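You operate a simulated robot arm through the tools that you are given. There is no shell and no other tool.

You run a simulated robot arm. Do the job below in one go: nothing can be reset, and whatever is moved stays where it is left.

TASK
Take the brake slack up to about 7 mm, lock the yellow wheel and latch the second brake pin.
Fine: free the wing nut first.

It is judged by the outcome, as a careful person would: the job done as asked, and still so three seconds after it is handed in. It fails if anything else is knocked over, pushed out of place, dropped, spilled or broken.

THE ROBOT
A 6-joint arm with a fingered hand, fixed in place. Base frame: the origin is at the foot of the arm, x ahead of it, y to its left, z up. Lengths are in m, angles in degrees, forces in N, time in s.
It reaches about 1.346 m from its shoulder. Its first joint turns from -149.0 to 149.0 degrees. Payload 3.5 kg.
Tool frame: the origin (TCP) lies between the finger pads and is the grasp point; the fingertips stand 0.026 m ahead of it; z points along the fingers, y is the line along which they close. The gripper opens to 0.132 m. The gripper's body begins 0.073 m behind the TCP. The gripper is a hand of 4 fingers: y runs from the thumb to the fingers, the wrist lies at [0, 0, -0.234] in the tool frame, and closing takes about 1.5 s.
Orientation is that of the tool frame in the base frame, as a unit quaternion [w, x, y, z]. With the fingers straight down and closing along the base's y, the tool's x points along the base's -x, its y along +y and its z along -z.

THE INTERFACE
- The arm moves only by the tool move_arm. Its argument "commands" is a list of rows, each a list of 7 numbers: the turn, a rotation vector about the tool's x, y, z in degrees, then the shift along the tool's x, y, z in m, then the closure in counts, from 0 (fully open) to 255 (shut). In form: [[wx, wy, wz, dx, dy, dz, gripper], ...]. A call has 1 to 20 rows; each row shifts and turns the commanded pose from where the row before left it, along the tool's axes as they then stand. Each row takes 0.2 s and may step no farther than 0.05 m and 8.6 degrees from the row before; otherwise, or with a gripper value out of range, the whole call is refused. A pose out of reach is approached as far as the arm can. The call stops where the force on the tool passes 90 N (or 10 N more than at its start, if that is more) or the arm is blocked; 0.2 s more then pass. Each finger travels about 0.108 m/s and halts on what it meets, pressing with about 33 N; the grip force reading is that of the motor and also rises with nothing between the fingers. The clock runs only during rows and for 0.2 s after the last one: add rows that do not move to give the fingers time. It gives the time, the measured TCP pose, the force on the tool (base axes), the opening and the grip force at its end, in the units of the frame above (readings bear some noise), with the torque about the TCP (base axes, N m) and any sound that the robot's microphone picked up, and new pictures: "views" is both (left out), scene, wrist or none.
- Cameras (640 x 400 px; columns grow to the right, rows downward): "scene" is fixed at [0.4006, -0.6495, 1.5171]; the picture's right is [0.96, 0.29, 0.00], its down [0.11, -0.36, -0.93] and it looks along [-0.27, 0.89, -0.37] (base axes); focal length 325 px, centre (320, 200). "wrist" rides on the gripper at [0.068, 0.002, -0.097] in the tool frame; the picture's right is [-0.03, 1.00, 0.00], its down [-0.82, -0.02, -0.58] and it looks along [-0.58, -0.01, 0.82] (tool axes); focal length 270 px, centre (320, 200). There is no depth. A picture from a camera that has moved, and an enlarged one, comes with that camera's place and axes in the base frame and with its lens.
- lift_body(by): slides the trunk up (or, below 0, down) by that many m; the arm rides with it, the base frame stays. It gives what a move gives, with no picture.
- hand_shape(shape): the hand has 4 fingers and takes this shape, open, in about a second: jaw (thumb against the fingers, like two jaws); tri (thumb and two fingers); tip (a fingertip pinch); poke (one finger out to press); point (the index stretched); flat (the hand flat); cup (the hand cupped); fist (a fist). The gripper value then closes the fingers along that shape, each until it touches; the sizes above hold for jaw. It gives what a move gives, with no picture.
- enlarge(camera, box): a new picture of the part [left, top, right, bottom] of that camera's present view, enlarged. It takes no simulated time.
- hand_in(): hands the job in; it is judged then, once.

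Nothing tells you positions but the pictures and the camera data. Unless the task says otherwise, let go and move clear before handing in.

The tools are called after "Request:" as a command line: name --pt "numbers of a row" for each row, then --argument value for the rest, lists and objects as JSON in quotes. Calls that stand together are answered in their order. move_arm: Moves the arm, as the interface text tells. Its arguments: {"type":"object","properties":{"commands":{"type":"array","items":{"type":"array","items":{"type":"number"}}},"views":{"type":"string","enum":["both","scene","wrist","none"]}},"required":["commands"]} The other tools are called the same way: lift_body (by) slides the trunk up or down; hand_shape (shape) gives the hand a shape; enlarge (camera, box) takes an enlarged picture of a part of a camera's view; hand_in () hands the job in.

At the start:

```text
time: 0.0
tcp_pos: [0.1801, 0.7738, 1.0533]
tool_rot: [0.001, 0.0, 1.0, 0.0]
ft_force: [0.5, 0.5, -0.1]
wrist_torque: [0.03, 0.03, 0.03]
grip_width: 0.1316
grip_force: 0.1
shape: jaw
trunk travel left (down, up): [-0.952, 0.018]
```

scene: 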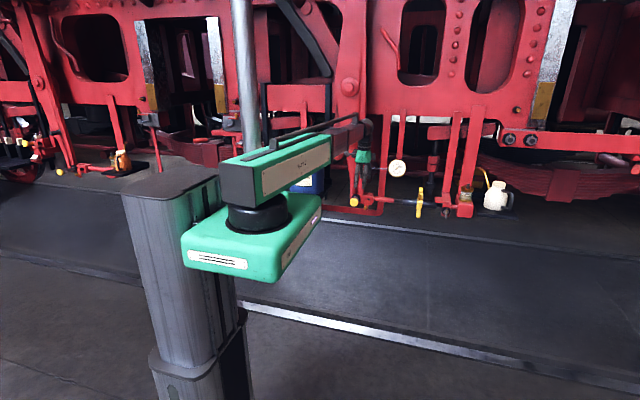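
wrist: 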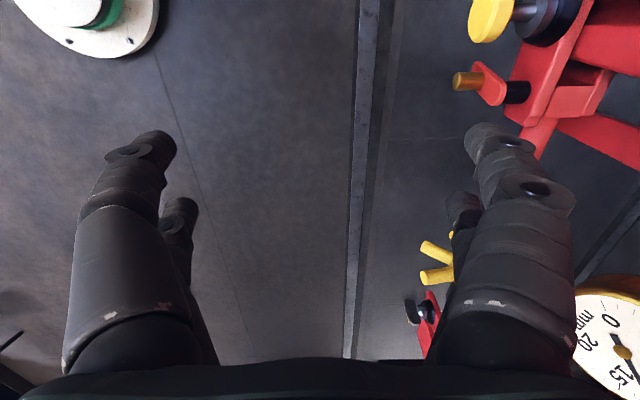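

I see a locomotive frame ahead with yellow parts (a wheel, a wing nut, a pin), plus a dial gauge. I'll enlarge the views to find out what is where before moving.

Request:
enlarge --camera "scene" --box '[320, 100, 540, 240]'

Request:
enlarge --camera "wrist" --box '[380, 0, 640, 160]'

Request:
enlarge --camera "wrist" --box '[380, 220, 640, 400]'

Request:
enlarge --camera "scene" --box '[0, 80, 240, 230]'

```text
2.86 times, centred on (430, 170) of scene
camera zoom: at [0.4006, -0.6495, 1.5171], right [0.96, 0.29, 0.0], down [0.11, -0.36, -0.93], along [-0.27, 0.89, -0.37], focal length 928 px, centre (6, 286)
```

zoom: 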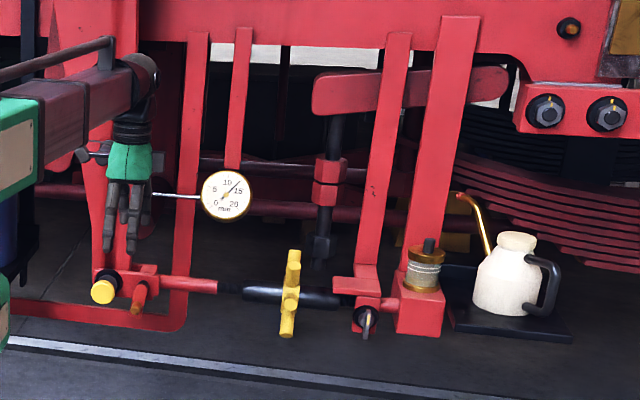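

```text
2.46 times, centred on (510, 80) of wrist
camera zoom: at [0.1119, 0.7778, 1.1518], right [0.03, 1.0, 0.0], down [0.82, -0.02, 0.58], along [0.58, -0.01, -0.82], focal length 665 px, centre (-148, 495)
```

zoom: 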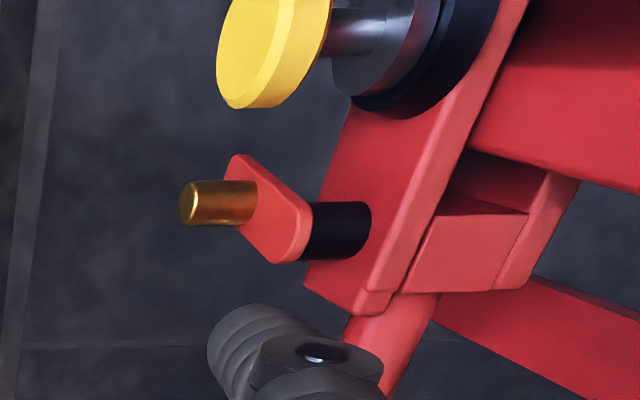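

```text
2.22 times, centred on (510, 310) of wrist
camera zoom: at [0.1119, 0.7778, 1.1518], right [0.03, 1.0, 0.0], down [0.82, -0.02, 0.58], along [0.58, -0.01, -0.82], focal length 601 px, centre (-102, -44)
```

zoom: 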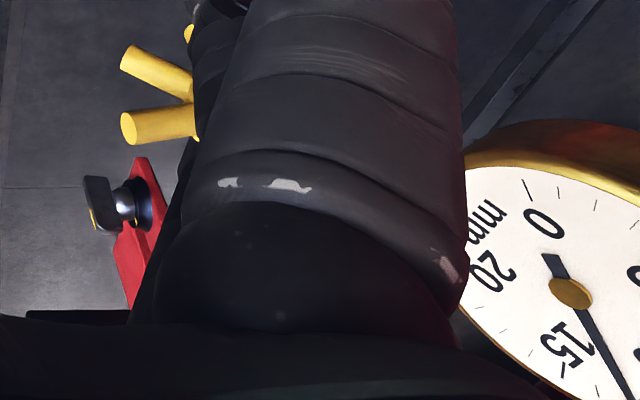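

```text
2.67 times, centred on (120, 155) of scene
camera zoom: at [0.4006, -0.6495, 1.5171], right [0.96, 0.29, 0.0], down [0.11, -0.36, -0.93], along [-0.27, 0.89, -0.37], focal length 866 px, centre (853, 320)
```

zoom: 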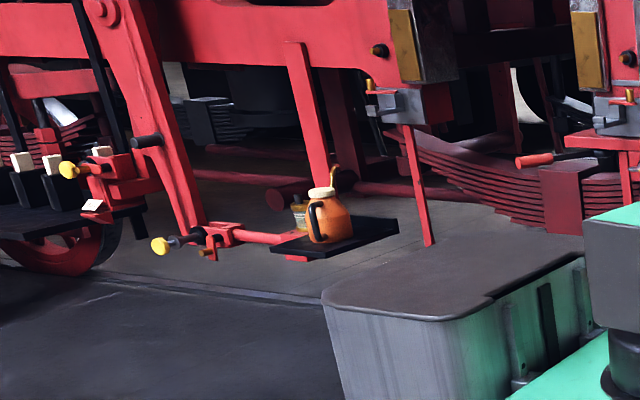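

The turnbuckle rod runs along x at about z≈0.88, y≈0.95: yellow knob near x≈0.12, spoked yellow wheel near x≈0.44, wing nut near x≈0.57, and the gauge at (0.31, 0.98, 1.06) reads about 12 mm. I'll back away from it and turn the hand to face it, so the wrist camera can see it.

Request:
move_arm --pt "0 0 0 0 -0.04 0 0" --pt "0 0 0 0 -0.04 0 0" --pt "0 0 0 0 -0.04 0 0" --pt "0 0 0 0 -0.04 0 0" --pt "0 0 0 0 -0.04 0 0"

```text
time: 1.2
tcp_pos: [0.1802, 0.5732, 1.0535]
tool_rot: [0.0, 0.0, 1.0, 0.001]
ft_force: [0.1, 0.2, -0.7]
wrist_torque: [-0.03, -0.02, 0.03]
grip_width: 0.1319
grip_force: 0.1
shape: jaw
trunk travel left (down, up): [-0.952, 0.018]
camera wrist: at [0.1115, 0.5765, 1.152], right [0.03, 1.0, 0.0], down [0.82, -0.02, 0.58], along [0.58, -0.01, -0.82], focal length 270 px, centre (320, 200)
```

scene: 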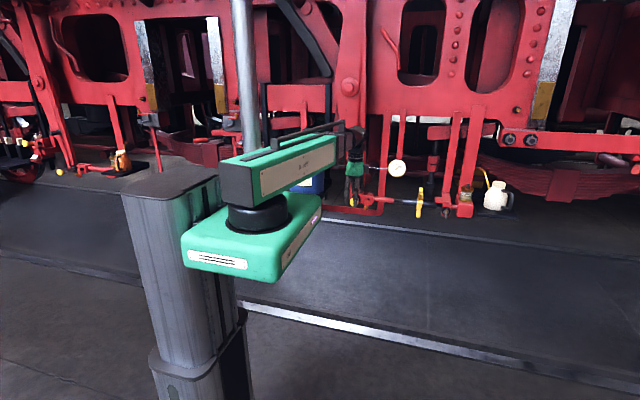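
wrist: 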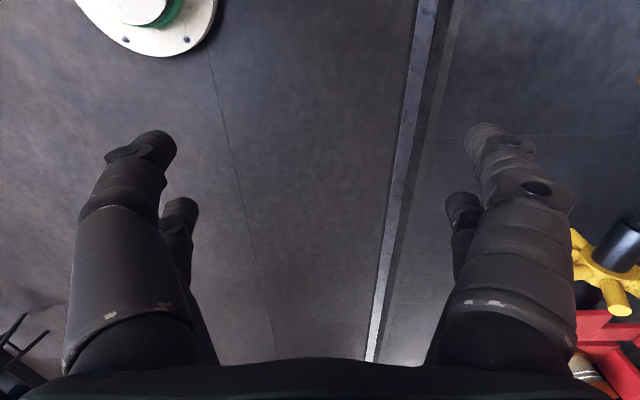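

The hand is clear of the rig now. I'll turn it in place so that its fingers point toward +y with the camera above.

Request:
move_arm --pt "-4.619 4.619 4.619 0 0 0 0" --pt "-4.619 4.619 4.619 0 0 0 0" --pt "-4.619 4.619 4.619 0 0 0 0" --pt "-4.619 4.619 4.619 0 0 0 0" --pt "-4.619 4.619 4.619 0 0 0 0" --pt "-4.619 4.619 4.619 0 0 0 0" --pt "-4.619 4.619 4.619 0 0 0 0"

```text
time: 2.8
tcp_pos: [0.1847, 0.5857, 1.123]
tool_rot: [-0.271, 0.271, 0.883, 0.271]
ft_force: [-0.1, -0.4, 0.4]
wrist_torque: [0.01, 0.0, -0.02]
grip_width: 0.1322
grip_force: 0.1
shape: jaw
out of reach, approached as far as the arm can: row 2, 3, 4, 5, 6, 7
trunk travel left (down, up): [-0.952, 0.018]
camera wrist: at [0.1702, 0.5506, 1.2355], right [0.64, 0.7, 0.31], down [0.75, -0.65, -0.11], along [0.13, 0.31, -0.94], focal length 270 px, centre (320, 200)
```

scene: 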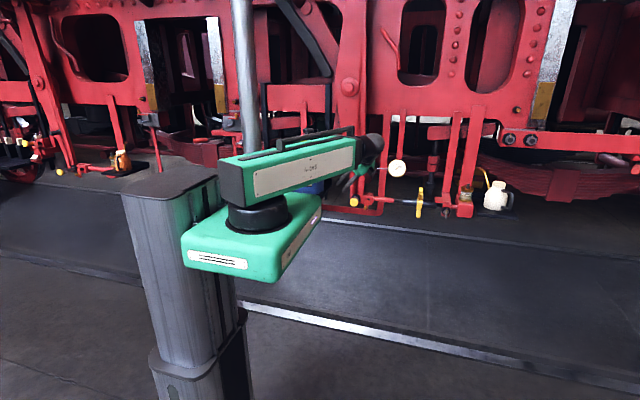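
wrist: 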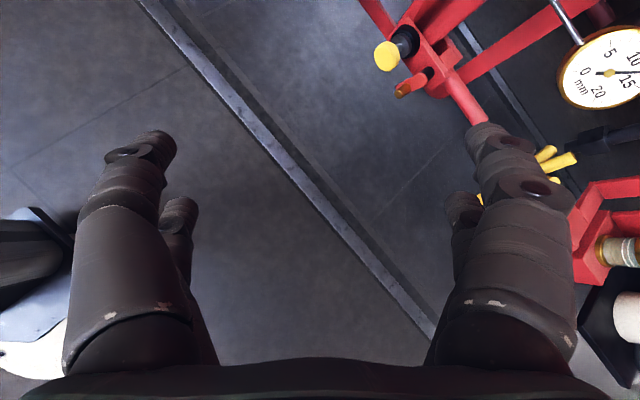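

With the arm's height unchanged the wrist stays at z≈1.29, so height seems to come from the trunk. I'll slide the trunk down a little and check how the pose responds.

Request:
lift_body --by -0.07

Request:
move_arm --pt "0 0 0 0 0 0 0"

```text
time: 3.9
tcp_pos: [0.185, 0.5857, 1.0522]
tool_rot: [-0.271, 0.271, 0.883, 0.27]
ft_force: [-0.2, -0.2, 0.0]
wrist_torque: [0.05, -0.05, 0.03]
grip_width: 0.1319
grip_force: 0.0
shape: jaw
trunk travel left (down, up): [-0.882, 0.088]
```

```text
time: 4.3
tcp_pos: [0.1853, 0.5852, 1.0523]
tool_rot: [-0.271, 0.271, 0.883, 0.271]
ft_force: [0.7, 1.1, -0.5]
wrist_torque: [0.03, 0.02, -0.01]
grip_width: 0.1319
grip_force: 0.0
shape: jaw
trunk travel left (down, up): [-0.882, 0.088]
camera wrist: at [0.17, 0.5506, 1.1653], right [0.64, 0.7, 0.31], down [0.76, -0.65, -0.11], along [0.13, 0.31, -0.94], focal length 270 px, centre (320, 200)
```

scene: 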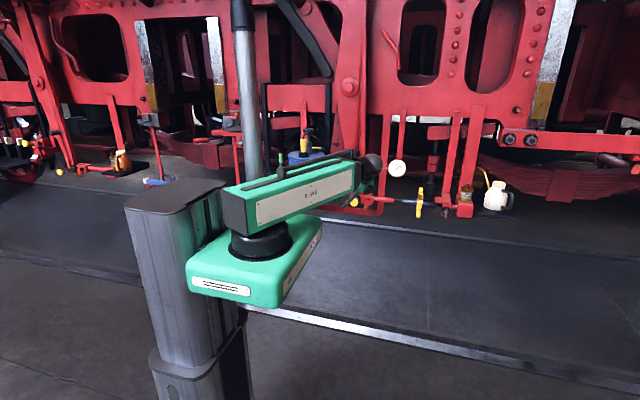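
wrist: 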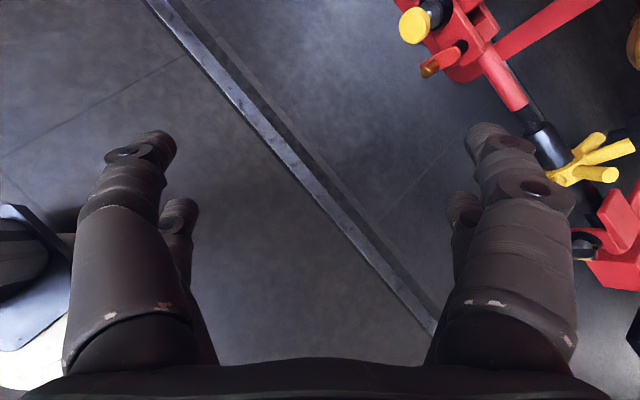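

The trunk carries the arm vertically. I'll continue the turn toward +y now, and lower the trunk as needed.

Request:
move_arm --pt "0 0 0 0.0126 0.0062 -0.0141 0" --pt "0 0 0 0 0 0 0" --views "none"

Request:
lift_body --by -0.1

```text
time: 4.9
tcp_pos: [0.1855, 0.585, 1.0517]
tool_rot: [-0.271, 0.271, 0.883, 0.271]
ft_force: [0.4, 0.5, -0.3]
wrist_torque: [-0.02, 0.0, 0.0]
grip_width: 0.132
grip_force: 0.1
shape: jaw
out of reach, approached as far as the arm can: row 1
trunk travel left (down, up): [-0.882, 0.088]
```

```text
time: 6.2
tcp_pos: [0.1858, 0.5855, 0.953]
tool_rot: [-0.271, 0.271, 0.883, 0.271]
ft_force: [0.3, 0.6, -0.3]
wrist_torque: [0.01, -0.03, -0.01]
grip_width: 0.1317
grip_force: 0.0
shape: jaw
trunk travel left (down, up): [-0.782, 0.188]
```

The arm moves only horizontally and by its wrist, and height comes from the trunk. I'll finish turning the hand to face +y so the wrist camera looks at the rig.

Request:
move_arm --pt "-4.619 4.619 4.619 0 0 0 0" --pt "-4.619 4.619 4.619 0 0 0 0" --pt "-4.619 4.619 4.619 0 0 0 0" --pt "-4.619 4.619 4.619 0 0 0 0" --pt "-4.619 4.619 4.619 0 0 0 0" --pt "-4.619 4.619 4.619 0 0 0 0" --pt "-4.619 4.619 4.619 0 0 0 0" --pt "-4.619 4.619 4.619 0 0 0 0"

```text
time: 8.0
tcp_pos: [0.2352, 0.6839, 1.1171]
tool_rot: [-0.5, 0.501, 0.5, 0.498]
ft_force: [-0.2, 0.5, 0.0]
wrist_torque: [0.02, 0.02, 0.05]
grip_width: 0.132
grip_force: 0.1
shape: jaw
out of reach, approached as far as the arm can: row 1, 2, 3, 4, 5, 6, 7, 8
trunk travel left (down, up): [-0.782, 0.188]
camera wrist: at [0.2373, 0.5904, 1.1868], right [1.0, 0.0, -0.03], down [-0.02, -0.58, -0.81], along [-0.02, 0.82, -0.58], focal length 270 px, centre (320, 200)
```

scene: 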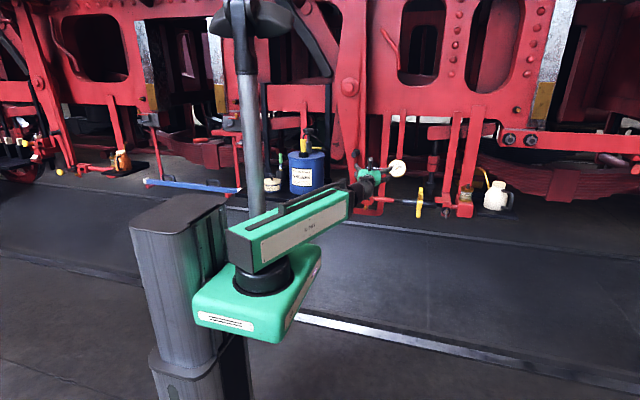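
wrist: 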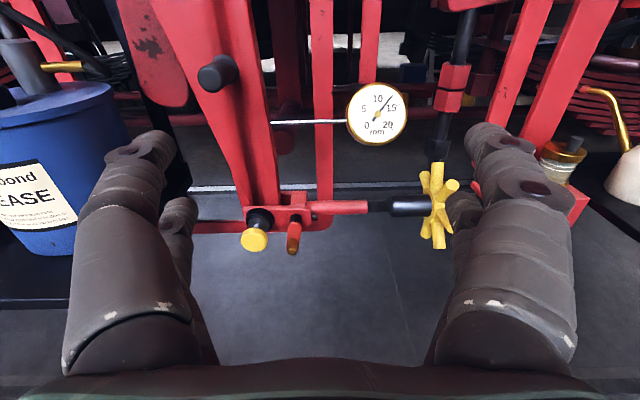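

Good view: yellow spoked wheel hub at about (0.443, 0.99, 0.88), and the yellow pin knob at (0.117, 0.92, 0.875) with a red latch tab next to it. I'll shift right to see the wing nut and oil can side.

Request:
move_arm --pt "0 0 0 0 0.04 -0.02 0" --pt "0 0 0 0 0.04 -0.02 0" --pt "0 0 0 0 0.04 0 0" --pt "0 0 0 0 0.04 0 0" --pt "0 0 0 0 0.04 0 0"

```text
time: 9.2
tcp_pos: [0.436, 0.6465, 1.1166]
tool_rot: [-0.5, 0.5, 0.501, 0.499]
ft_force: [0.3, -0.4, -0.3]
wrist_torque: [0.0, -0.01, -0.01]
grip_width: 0.1318
grip_force: 0.1
shape: jaw
trunk travel left (down, up): [-0.782, 0.188]
camera wrist: at [0.4372, 0.5515, 1.1868], right [1.0, 0.0, -0.03], down [-0.02, -0.58, -0.81], along [-0.02, 0.81, -0.58], focal length 270 px, centre (320, 200)
```

scene: 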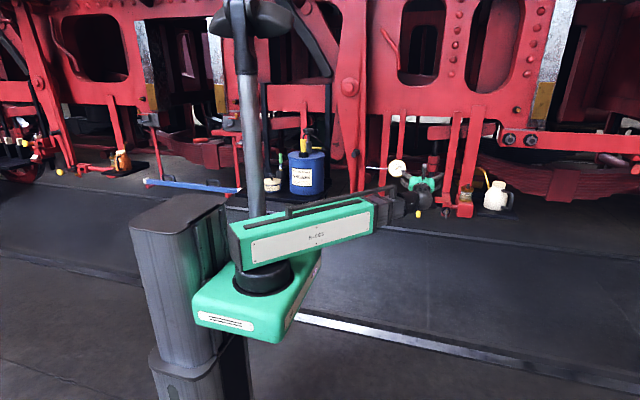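
wrist: 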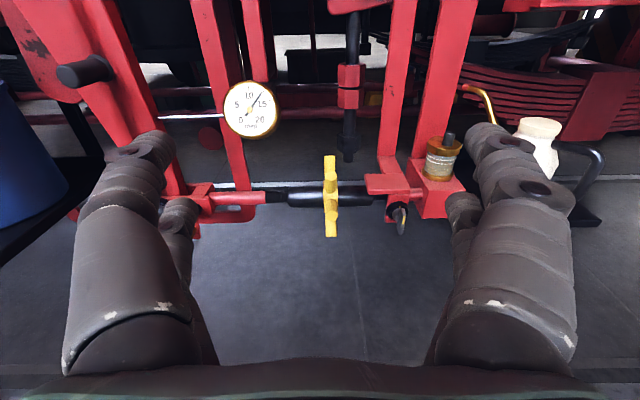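

Request:
enlarge --camera "wrist" --box '[280, 140, 480, 265]'

Request:
enlarge --camera "wrist" --box '[210, 70, 290, 145]'

Request:
enlarge --camera "scene" --box '[370, 150, 480, 225]'

```text
3.20 times, centred on (380, 202) of wrist
camera zoom: at [0.4372, 0.5515, 1.1868], right [1.0, 0.0, -0.03], down [-0.02, -0.58, -0.81], along [-0.02, 0.81, -0.58], focal length 865 px, centre (128, 192)
```

zoom: 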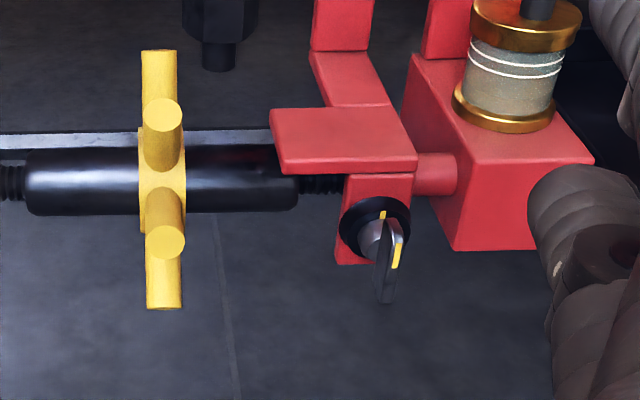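

```text
5.33 times, centred on (250, 108) of wrist
camera zoom: at [0.4372, 0.5515, 1.1868], right [1.0, 0.0, -0.03], down [-0.02, -0.58, -0.81], along [-0.02, 0.81, -0.58], focal length 1442 px, centre (693, 693)
```

zoom: 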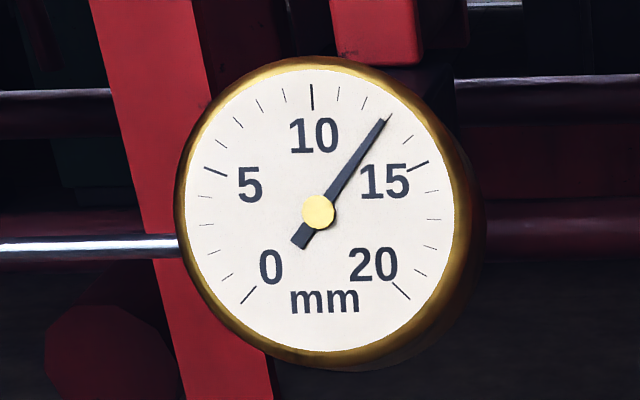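

```text
5.33 times, centred on (425, 188) of scene
camera zoom: at [0.4006, -0.6495, 1.5171], right [0.96, 0.29, 0.0], down [0.11, -0.36, -0.93], along [-0.27, 0.89, -0.37], focal length 1732 px, centre (-240, 267)
```

zoom: 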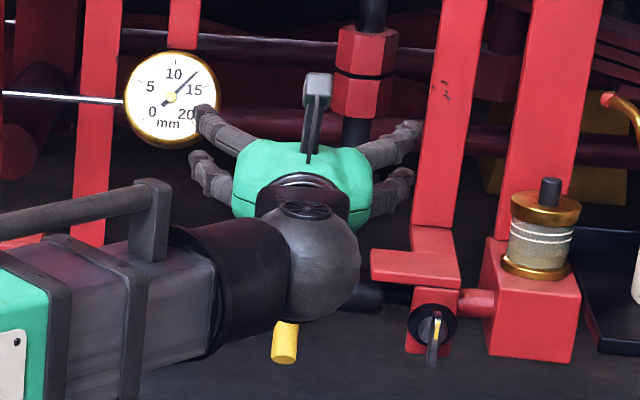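

The gauge reads about 12.7 mm; the wing nut is a bladed screw facing me at about (0.571, 0.94, 0.87), its blade vertical, and the wheel has six spokes of about 0.078 m radius. Before touching anything I want a close look at the pin knobs, both the near one and those farther left.

Request:
enlarge --camera "scene" --box '[10, 110, 150, 195]'

Request:
enlarge --camera "scene" --box '[340, 180, 400, 220]'

Request:
enlarge --camera "scene" --box '[560, 90, 640, 190]'

Request:
move_arm --pt "0 0 0 0 -0.05 -0.02 0" --pt "0 0 0 0 -0.05 -0.02 0" --pt "0 0 0 0 -0.05 0 0" --pt "0 0 0 0 -0.05 0 0" --pt "0 0 0 0 -0.05 0 0" --pt "0 0 0 0 -0.05 0 0"

```text
4.57 times, centred on (80, 152) of scene
camera zoom: at [0.4006, -0.6495, 1.5171], right [0.96, 0.29, 0.0], down [0.11, -0.36, -0.93], along [-0.27, 0.89, -0.37], focal length 1484 px, centre (1417, 417)
```

zoom: 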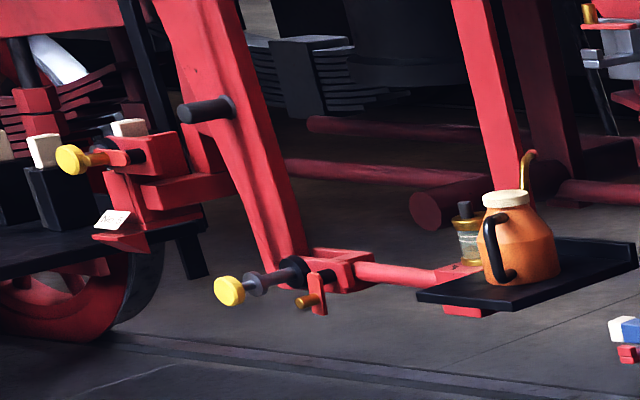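

```text
10.00 times, centred on (370, 200) of scene
camera zoom: at [0.4006, -0.6495, 1.5171], right [0.96, 0.29, 0.0], down [0.11, -0.36, -0.93], along [-0.27, 0.89, -0.37], focal length 3246 px, centre (-180, 200)
```

zoom: 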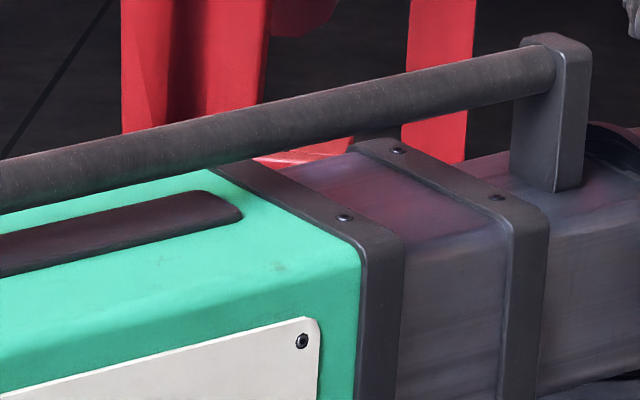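

```text
4.00 times, centred on (600, 140) of scene
camera zoom: at [0.4006, -0.6495, 1.5171], right [0.96, 0.29, 0.0], down [0.11, -0.36, -0.93], along [-0.27, 0.89, -0.37], focal length 1299 px, centre (-800, 440)
```

zoom: 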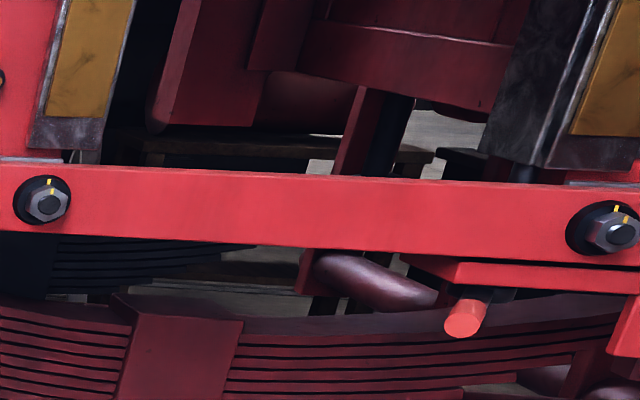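

```text
refused: row 1 steps farther than a row can; nothing moved
```

The far-left pin has its knob drawn out and its red tab hanging upright. I'll move left to look closely at the near pin for comparison.

Request:
move_arm --pt "0 0 0 0 -0.045 0 0" --pt "0 0 0 0 -0.045 0 0" --pt "0 0 0 0 -0.045 0 0" --pt "0 0 0 0 -0.045 0 0" --pt "0 0 0 0 -0.045 0 0" --pt "0 0 0 0 -0.045 0 0" --pt "0 0 0 0 -0.03 0 0" --views "wrist"

Request:
enlarge --camera "wrist" --box '[260, 120, 460, 260]'

Request:
enlarge --camera "scene" --box '[330, 140, 400, 220]'

```text
time: 10.8
tcp_pos: [0.1587, 0.7097, 1.1164]
tool_rot: [-0.5, 0.501, 0.5, 0.499]
ft_force: [-0.5, 0.4, -0.2]
wrist_torque: [0.01, 0.01, 0.0]
grip_width: 0.1321
grip_force: 0.0
shape: jaw
out of reach, approached as far as the arm can: row 3, 4, 5, 6, 7
trunk travel left (down, up): [-0.782, 0.188]
camera wrist: at [0.1611, 0.6145, 1.187], right [1.0, 0.0, -0.03], down [-0.02, -0.58, -0.82], along [-0.02, 0.82, -0.58], focal length 270 px, centre (320, 200)
```

wrist: 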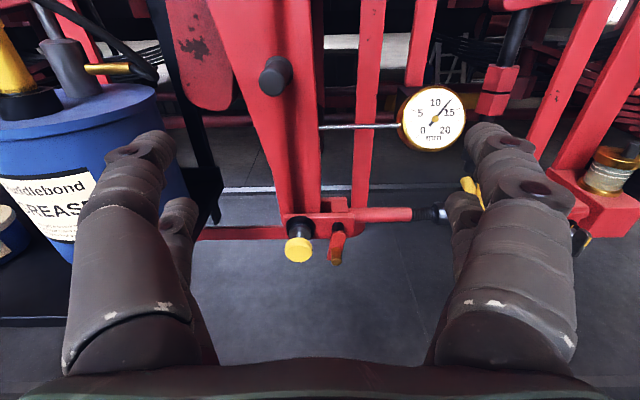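

```text
2.86 times, centred on (360, 190) of wrist
camera zoom: at [0.1611, 0.6145, 1.187], right [1.0, 0.0, -0.03], down [-0.02, -0.58, -0.82], along [-0.02, 0.82, -0.58], focal length 772 px, centre (206, 229)
```

zoom: 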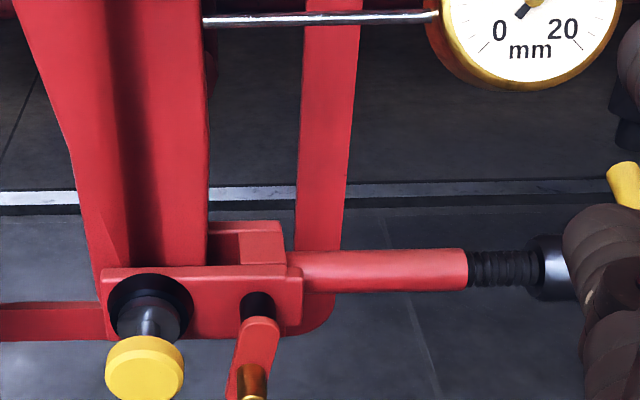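

```text
5.00 times, centred on (365, 180) of scene
camera zoom: at [0.4006, -0.6495, 1.5171], right [0.96, 0.29, 0.0], down [0.11, -0.36, -0.93], along [-0.27, 0.89, -0.37], focal length 1623 px, centre (95, 300)
```

zoom: 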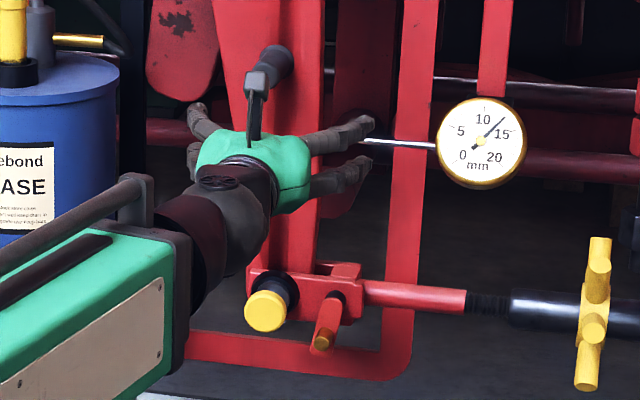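

The near pin's knob sits close in, with a red tab carrying a brass handle hanging beside it. I'll zoom in on the distant pins as far as possible to understand the latched and unlatched states.

Request:
enlarge --camera "scene" --box '[15, 130, 55, 160]'

Request:
enlarge --camera "scene" --box '[50, 155, 100, 190]'

Request:
enlarge --camera "scene" --box '[345, 185, 385, 215]'

Request:
enlarge --camera "scene" --box '[0, 110, 40, 160]'

```text
13.33 times, centred on (35, 145) of scene
camera zoom: at [0.4006, -0.6495, 1.5171], right [0.96, 0.29, 0.0], down [0.11, -0.36, -0.93], along [-0.27, 0.89, -0.37], focal length 4329 px, centre (4120, 933)
```

zoom: 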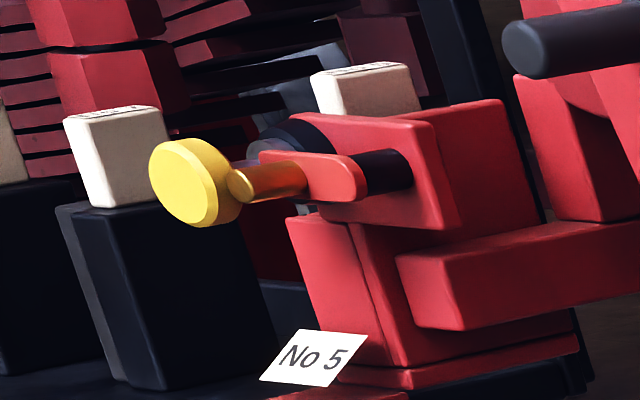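

```text
11.43 times, centred on (75, 172) of scene
camera zoom: at [0.4006, -0.6495, 1.5171], right [0.96, 0.29, 0.0], down [0.11, -0.36, -0.93], along [-0.27, 0.89, -0.37], focal length 3710 px, centre (3120, 514)
```

zoom: 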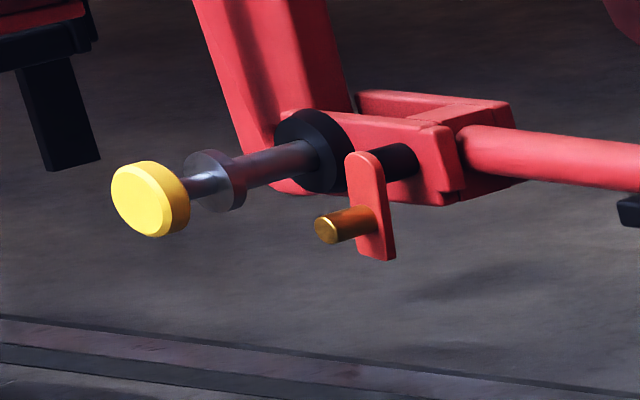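

```text
13.33 times, centred on (365, 200) of scene
camera zoom: at [0.4006, -0.6495, 1.5171], right [0.96, 0.29, 0.0], down [0.11, -0.36, -0.93], along [-0.27, 0.89, -0.37], focal length 4329 px, centre (-280, 200)
```

zoom: 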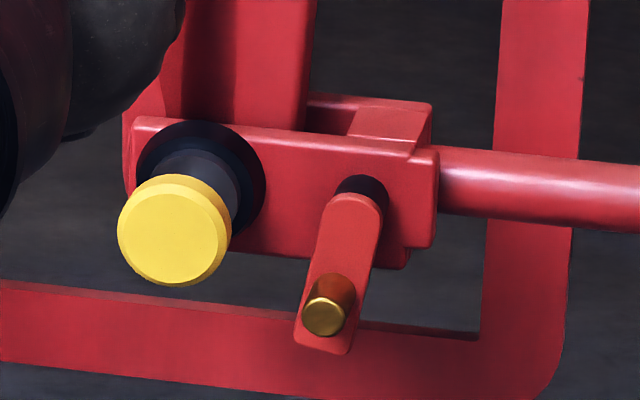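

```text
8.00 times, centred on (20, 135) of scene
camera zoom: at [0.4006, -0.6495, 1.5171], right [0.96, 0.29, 0.0], down [0.11, -0.36, -0.93], along [-0.27, 0.89, -0.37], focal length 2597 px, centre (2720, 720)
```

zoom: 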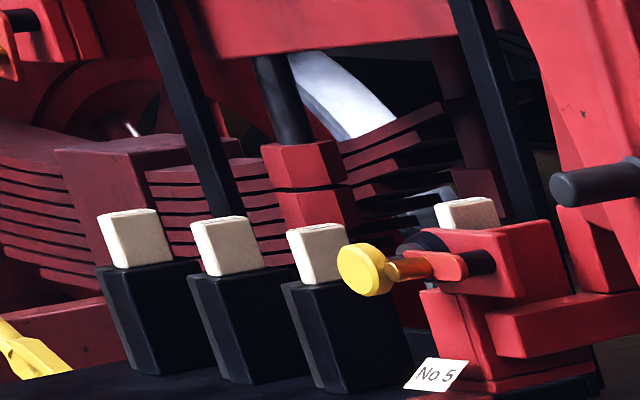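

Now the pattern is clear: on "No 5" the tab is swung level over the stem between knob and collar (latched), the far-left pin is drawn out and out of reach, and the near pin has its tab hanging (unlatched). First the wing nut: I'll move across to x≈0.571 and lower the trunk to its height.

Request:
move_arm --pt "0 0 0 0 0.045 -0.01 0" --pt "0 0 0 0 0.045 -0.01 0" --pt "0 0 0 0 0.045 -0.01 0" --pt "0 0 0 0 0.045 -0.01 0" --pt "0 0 0 0 0.045 0 0" --pt "0 0 0 0 0.045 0 0" --pt "0 0 0 0 0.045 0 0" --pt "0 0 0 0 0.045 0 0" --pt "0 0 0 0 0.045 0 0" --views "none"

Request:
lift_body --by -0.2

Request:
move_arm --pt "0 0 0 0 0 0 0"

```text
time: 12.8
tcp_pos: [0.5677, 0.6696, 1.118]
tool_rot: [0.501, -0.5, -0.5, -0.5]
ft_force: [0.4, 0.1, -0.5]
wrist_torque: [-0.01, 0.01, -0.04]
grip_width: 0.1319
grip_force: 0.1
shape: jaw
trunk travel left (down, up): [-0.782, 0.188]
```

```text
time: 15.0
tcp_pos: [0.5676, 0.6671, 0.9179]
tool_rot: [-0.5, 0.501, 0.498, 0.501]
ft_force: [0.3, -0.7, -0.3]
wrist_torque: [0.02, 0.0, 0.01]
grip_width: 0.1318
grip_force: 0.0
shape: jaw
trunk travel left (down, up): [-0.582, 0.388]
```

```text
time: 15.4
tcp_pos: [0.5673, 0.6687, 0.9172]
tool_rot: [-0.5, 0.5, 0.499, 0.501]
ft_force: [-0.9, 0.8, 0.3]
wrist_torque: [0.02, 0.04, 0.0]
grip_width: 0.1318
grip_force: 0.1
shape: jaw
trunk travel left (down, up): [-0.582, 0.388]
camera wrist: at [0.5692, 0.5736, 0.9874], right [1.0, 0.0, -0.03], down [-0.02, -0.58, -0.82], along [-0.02, 0.82, -0.58], focal length 270 px, centre (320, 200)
```

scene: 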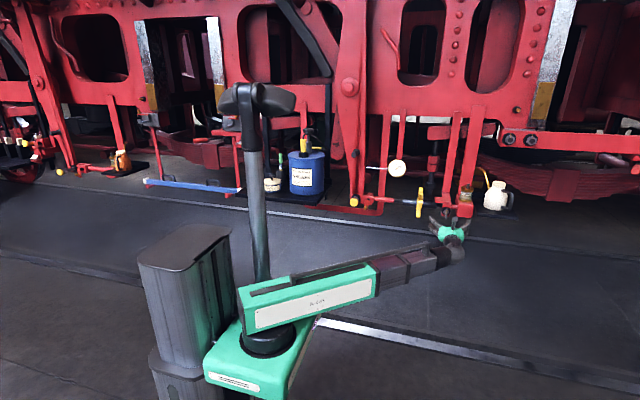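
wrist: 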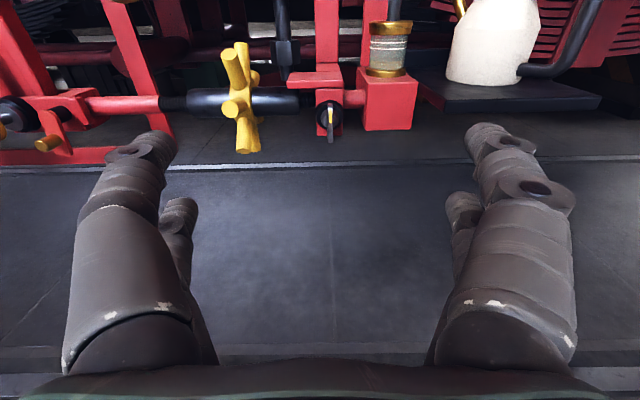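

Request:
enlarge --camera "wrist" --box '[200, 30, 440, 180]'

Request:
enlarge --camera "wrist" --box '[300, 85, 360, 150]'

Request:
enlarge --camera "scene" --box '[410, 180, 490, 250]'

```text
2.67 times, centred on (320, 105) of wrist
camera zoom: at [0.5692, 0.5736, 0.9874], right [1.0, 0.0, -0.03], down [-0.02, -0.58, -0.82], along [-0.02, 0.82, -0.58], focal length 721 px, centre (320, 453)
```

zoom: 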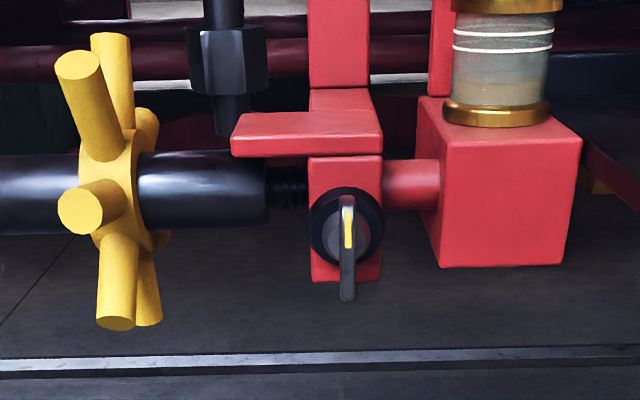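

```text
6.15 times, centred on (330, 118) of wrist
camera zoom: at [0.5692, 0.5736, 0.9874], right [1.0, 0.0, -0.03], down [-0.02, -0.58, -0.82], along [-0.02, 0.82, -0.58], focal length 1663 px, centre (258, 708)
```

zoom: 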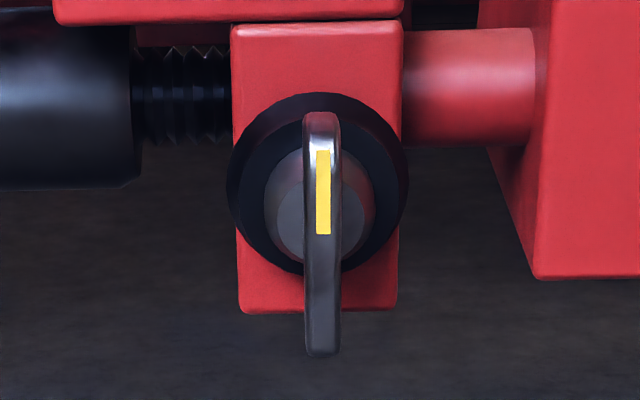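

```text
5.71 times, centred on (450, 215) of scene
camera zoom: at [0.4006, -0.6495, 1.5171], right [0.96, 0.29, 0.0], down [0.11, -0.36, -0.93], along [-0.27, 0.89, -0.37], focal length 1855 px, centre (-423, 114)
```

zoom: 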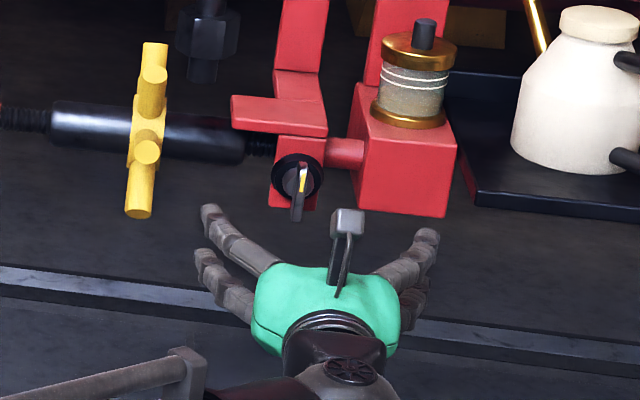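

The wing nut is a quarter-turn style blade with a yellow mark pointing up, centred near (0.577, ~0.93, 0.863). I'll lower to its height, partly close the fingers and advance part of the way.

Request:
lift_body --by -0.054

Request:
move_arm --pt "0 0 0 0 0.0095 0 150" --pt "0 0 0 0 0 0.035 150" --pt "0 0 0 0 0 0.035 150" --pt "0 0 0 0 0 0.035 150" --pt "0 0 0 0 0 0.035 150" --pt "0 0 0 0 0 0.035 150" --pt "0 0 0 0 0 0 150"

Request:
enlarge --camera "scene" --box '[410, 180, 490, 250]'

```text
time: 16.3
tcp_pos: [0.5677, 0.6688, 0.8637]
tool_rot: [0.501, -0.499, -0.5, -0.5]
ft_force: [0.6, -0.8, 0.3]
wrist_torque: [-0.02, 0.01, -0.02]
grip_width: 0.1318
grip_force: 0.0
shape: jaw
trunk travel left (down, up): [-0.528, 0.442]
```

```text
time: 17.9
tcp_pos: [0.5772, 0.8439, 0.865]
tool_rot: [0.501, -0.499, -0.5, -0.5]
ft_force: [0.4, -0.2, 0.0]
wrist_torque: [0.02, 0.02, 0.0]
grip_width: 0.0548
grip_force: 0.1
shape: jaw
trunk travel left (down, up): [-0.528, 0.442]
camera wrist: at [0.5795, 0.7492, 0.9336], right [1.0, 0.0, -0.03], down [-0.02, -0.57, -0.82], along [-0.02, 0.82, -0.57], focal length 270 px, centre (320, 200)
```

scene: 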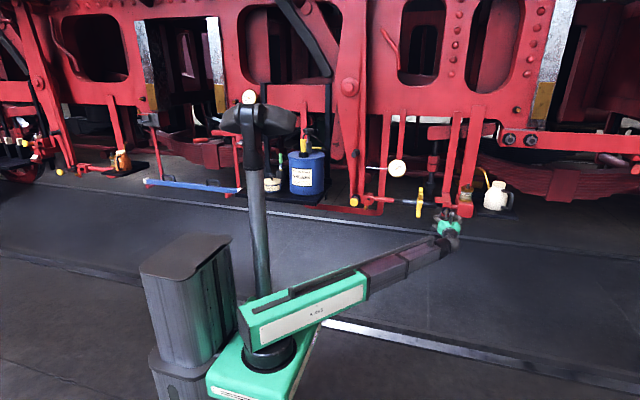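
wrist: 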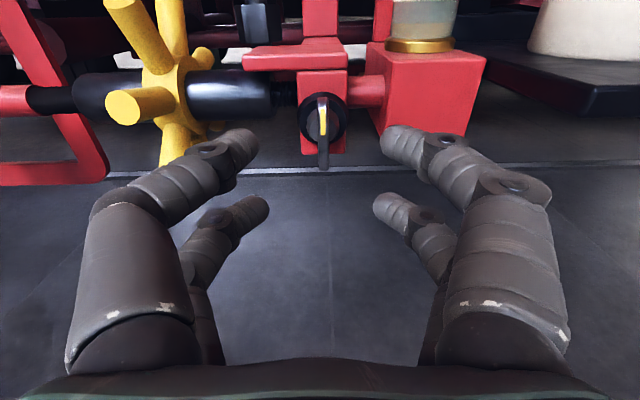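

```text
5.71 times, centred on (450, 215) of scene
camera zoom: at [0.4006, -0.6495, 1.5171], right [0.96, 0.29, 0.0], down [0.11, -0.36, -0.93], along [-0.27, 0.89, -0.37], focal length 1855 px, centre (-423, 114)
```

zoom: 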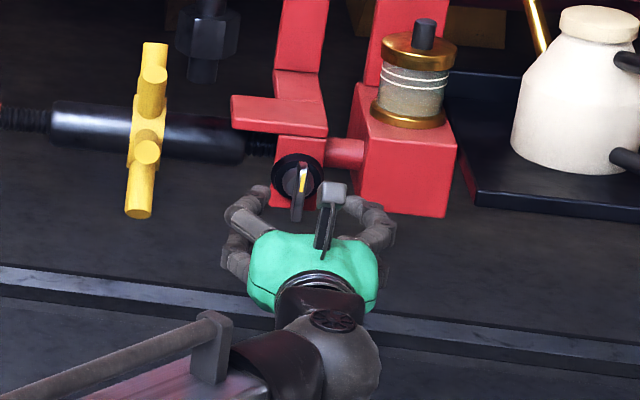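

The fingers straddle the blade line well. I'll advance about 5 cm and check the depth.

Request:
move_arm --pt "0 0 0 0 0 0.02 150" --pt "0 0 0 0 0 0.02 150" --pt "0 0 0 0 0 0.015 150" --pt "0 0 0 0 0 0 150" --views "wrist"

Request:
enlarge --camera "scene" --box '[425, 190, 475, 230]'

Request:
enlarge --camera "wrist" --box '[220, 60, 420, 200]'

```text
time: 18.9
tcp_pos: [0.5777, 0.898, 0.8638]
tool_rot: [0.501, -0.499, -0.499, -0.501]
ft_force: [-0.2, -0.3, -0.9]
wrist_torque: [-0.02, -0.04, -0.01]
grip_width: 0.0549
grip_force: 0.0
shape: jaw
trunk travel left (down, up): [-0.528, 0.442]
camera wrist: at [0.5796, 0.8031, 0.9336], right [1.0, 0.0, -0.03], down [-0.02, -0.57, -0.82], along [-0.02, 0.82, -0.57], focal length 270 px, centre (320, 200)
```

wrist: 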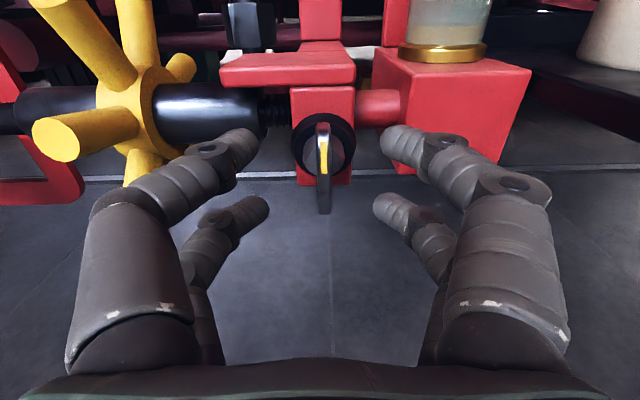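

```text
10.00 times, centred on (450, 210) of scene
camera zoom: at [0.4006, -0.6495, 1.5171], right [0.96, 0.29, 0.0], down [0.11, -0.36, -0.93], along [-0.27, 0.89, -0.37], focal length 3246 px, centre (-980, 100)
```

zoom: 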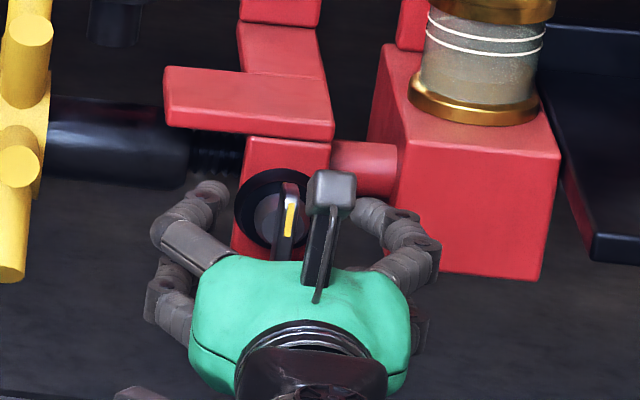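

```text
2.86 times, centred on (320, 130) of wrist
camera zoom: at [0.5796, 0.8031, 0.9336], right [1.0, 0.0, -0.03], down [-0.02, -0.57, -0.82], along [-0.02, 0.82, -0.57], focal length 772 px, centre (320, 400)
```

zoom: 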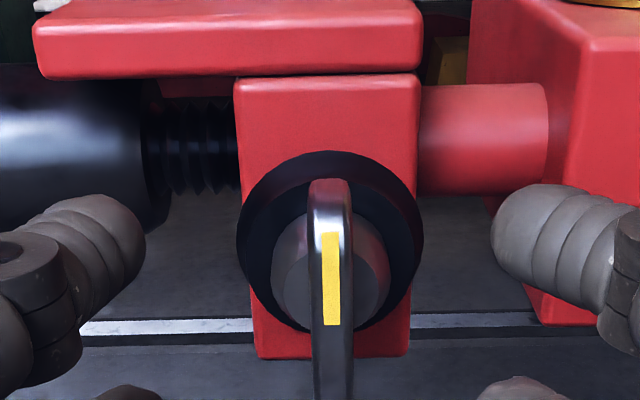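

The blade's front edge is at about y≈0.93 and my fingertips are at 0.924, so I'll advance 2 cm and close on the blade.

Request:
move_arm --pt "0 0 0 0 0 0.01 150" --pt "0 0 0 0 0 0.01 150" --pt "0 0 0 0 0 0 150" --views "wrist"

Request:
enlarge --camera "wrist" --box '[220, 80, 420, 220]'

```text
time: 19.7
tcp_pos: [0.5768, 0.9172, 0.8639]
tool_rot: [0.501, -0.499, -0.499, -0.501]
ft_force: [-0.1, 0.4, -0.5]
wrist_torque: [-0.02, -0.02, 0.01]
grip_width: 0.0552
grip_force: 0.1
shape: jaw
trunk travel left (down, up): [-0.528, 0.442]
camera wrist: at [0.5788, 0.8224, 0.9336], right [1.0, 0.0, -0.03], down [-0.02, -0.57, -0.82], along [-0.02, 0.82, -0.57], focal length 270 px, centre (320, 200)
```

wrist: 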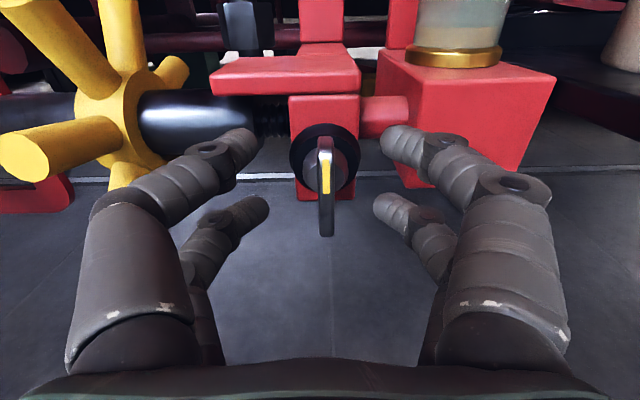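

```text
2.86 times, centred on (320, 150) of wrist
camera zoom: at [0.5788, 0.8224, 0.9336], right [1.0, 0.0, -0.03], down [-0.02, -0.57, -0.82], along [-0.02, 0.82, -0.57], focal length 772 px, centre (320, 343)
```

zoom: 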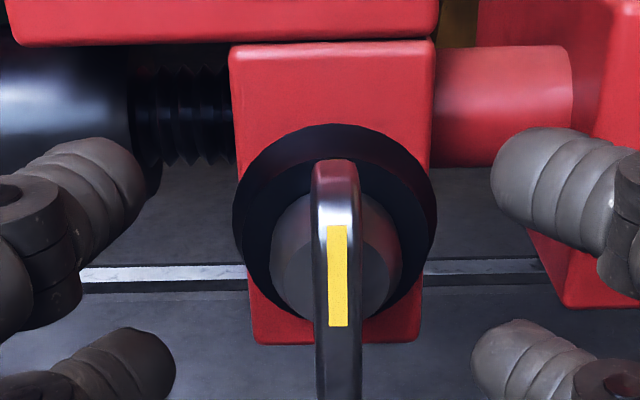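

The finger pairs sit either side of the blade at both its upper and lower ends. I'll close on it.

Request:
move_arm --pt "0 0 0 0 0 0 200" --pt "0 0 0 0 0 0 230" --pt "0 0 0 0 0 0 255" --pt "0 0 0 0 0 0 255" --pt "0 0 0 0 0 0 255" --views "wrist"

Request:
enlarge --camera "wrist" --box '[220, 80, 420, 220]'

```text
time: 20.9
tcp_pos: [0.5773, 0.9176, 0.8635]
tool_rot: [0.501, -0.499, -0.499, -0.5]
ft_force: [0.3, 6.0, 2.0]
wrist_torque: [0.07, -0.05, 0.0]
grip_width: 0.0009
grip_force: 32.5
shape: jaw
trunk travel left (down, up): [-0.528, 0.442]
camera wrist: at [0.5788, 0.8227, 0.9335], right [1.0, 0.0, -0.03], down [-0.02, -0.58, -0.82], along [-0.02, 0.82, -0.57], focal length 270 px, centre (320, 200)
```

wrist: 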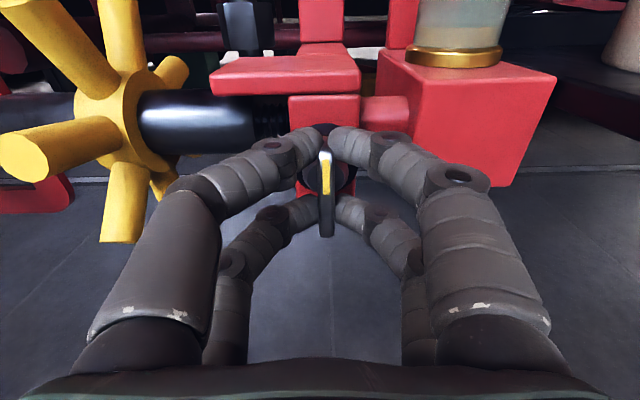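

```text
2.86 times, centred on (320, 150) of wrist
camera zoom: at [0.5788, 0.8227, 0.9335], right [1.0, 0.0, -0.03], down [-0.02, -0.58, -0.82], along [-0.02, 0.82, -0.57], focal length 772 px, centre (320, 343)
```

zoom: 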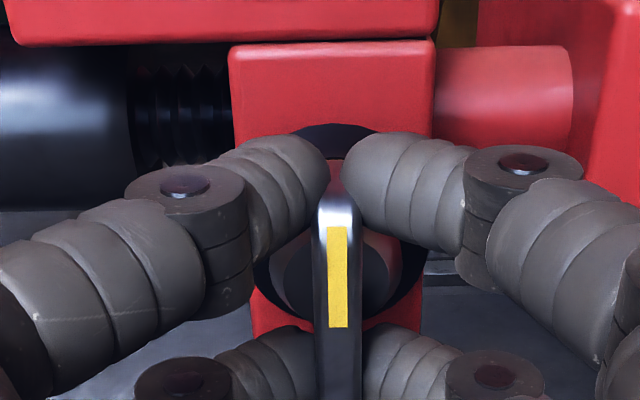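

The fingers are on both sides of the blade. I'll roll the hand counter-clockwise (as seen from the front) to loosen, starting with about 30° and watching the torque.

Request:
move_arm --pt "0 0 -5 0 0 0 255" --pt "0 0 -5 0 0 0 255" --pt "0 0 -5 0 0 0 255" --pt "0 0 -5 0 0 0 255" --pt "0 0 -5 0 0 0 255" --pt "0 0 -5 0 0 0 255" --views "wrist"

Request:
enlarge --camera "wrist" --box '[220, 80, 420, 220]'

Request:
enlarge --camera "scene" --box '[425, 190, 475, 230]'

```text
time: 22.3
tcp_pos: [0.5758, 0.9175, 0.8637]
tool_rot: [-0.354, 0.352, 0.613, 0.612]
ft_force: [-12.2, -10.9, -16.2]
wrist_torque: [-0.2, 0.22, 0.3]
grip_width: 0.0004
grip_force: 32.8
shape: jaw
trunk travel left (down, up): [-0.528, 0.442]
camera wrist: at [0.5434, 0.8235, 0.9242], right [0.88, 0.0, 0.48], down [0.39, -0.58, -0.72], along [0.27, 0.82, -0.51], focal length 270 px, centre (320, 200)
```

wrist: 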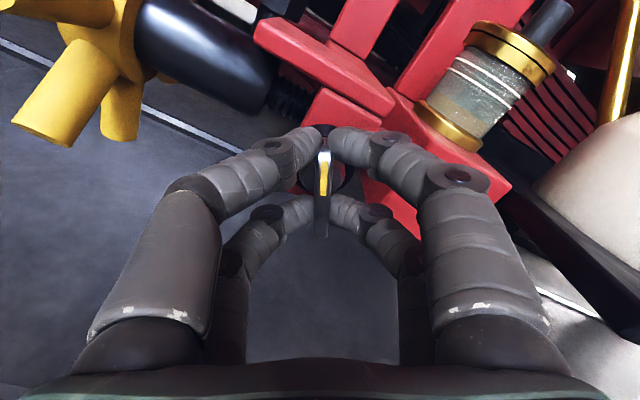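

```text
2.86 times, centred on (320, 150) of wrist
camera zoom: at [0.5434, 0.8235, 0.9242], right [0.88, 0.0, 0.48], down [0.39, -0.58, -0.72], along [0.27, 0.82, -0.51], focal length 772 px, centre (320, 343)
```

zoom: 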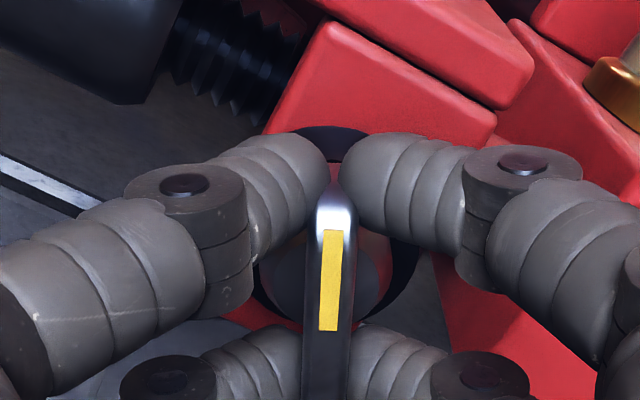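

```text
10.00 times, centred on (450, 210) of scene
camera zoom: at [0.4006, -0.6495, 1.5171], right [0.96, 0.29, 0.0], down [0.11, -0.36, -0.93], along [-0.27, 0.89, -0.37], focal length 3246 px, centre (-980, 100)
```

zoom: 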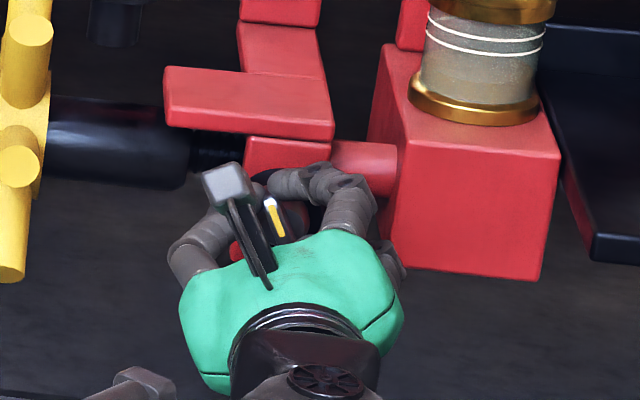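

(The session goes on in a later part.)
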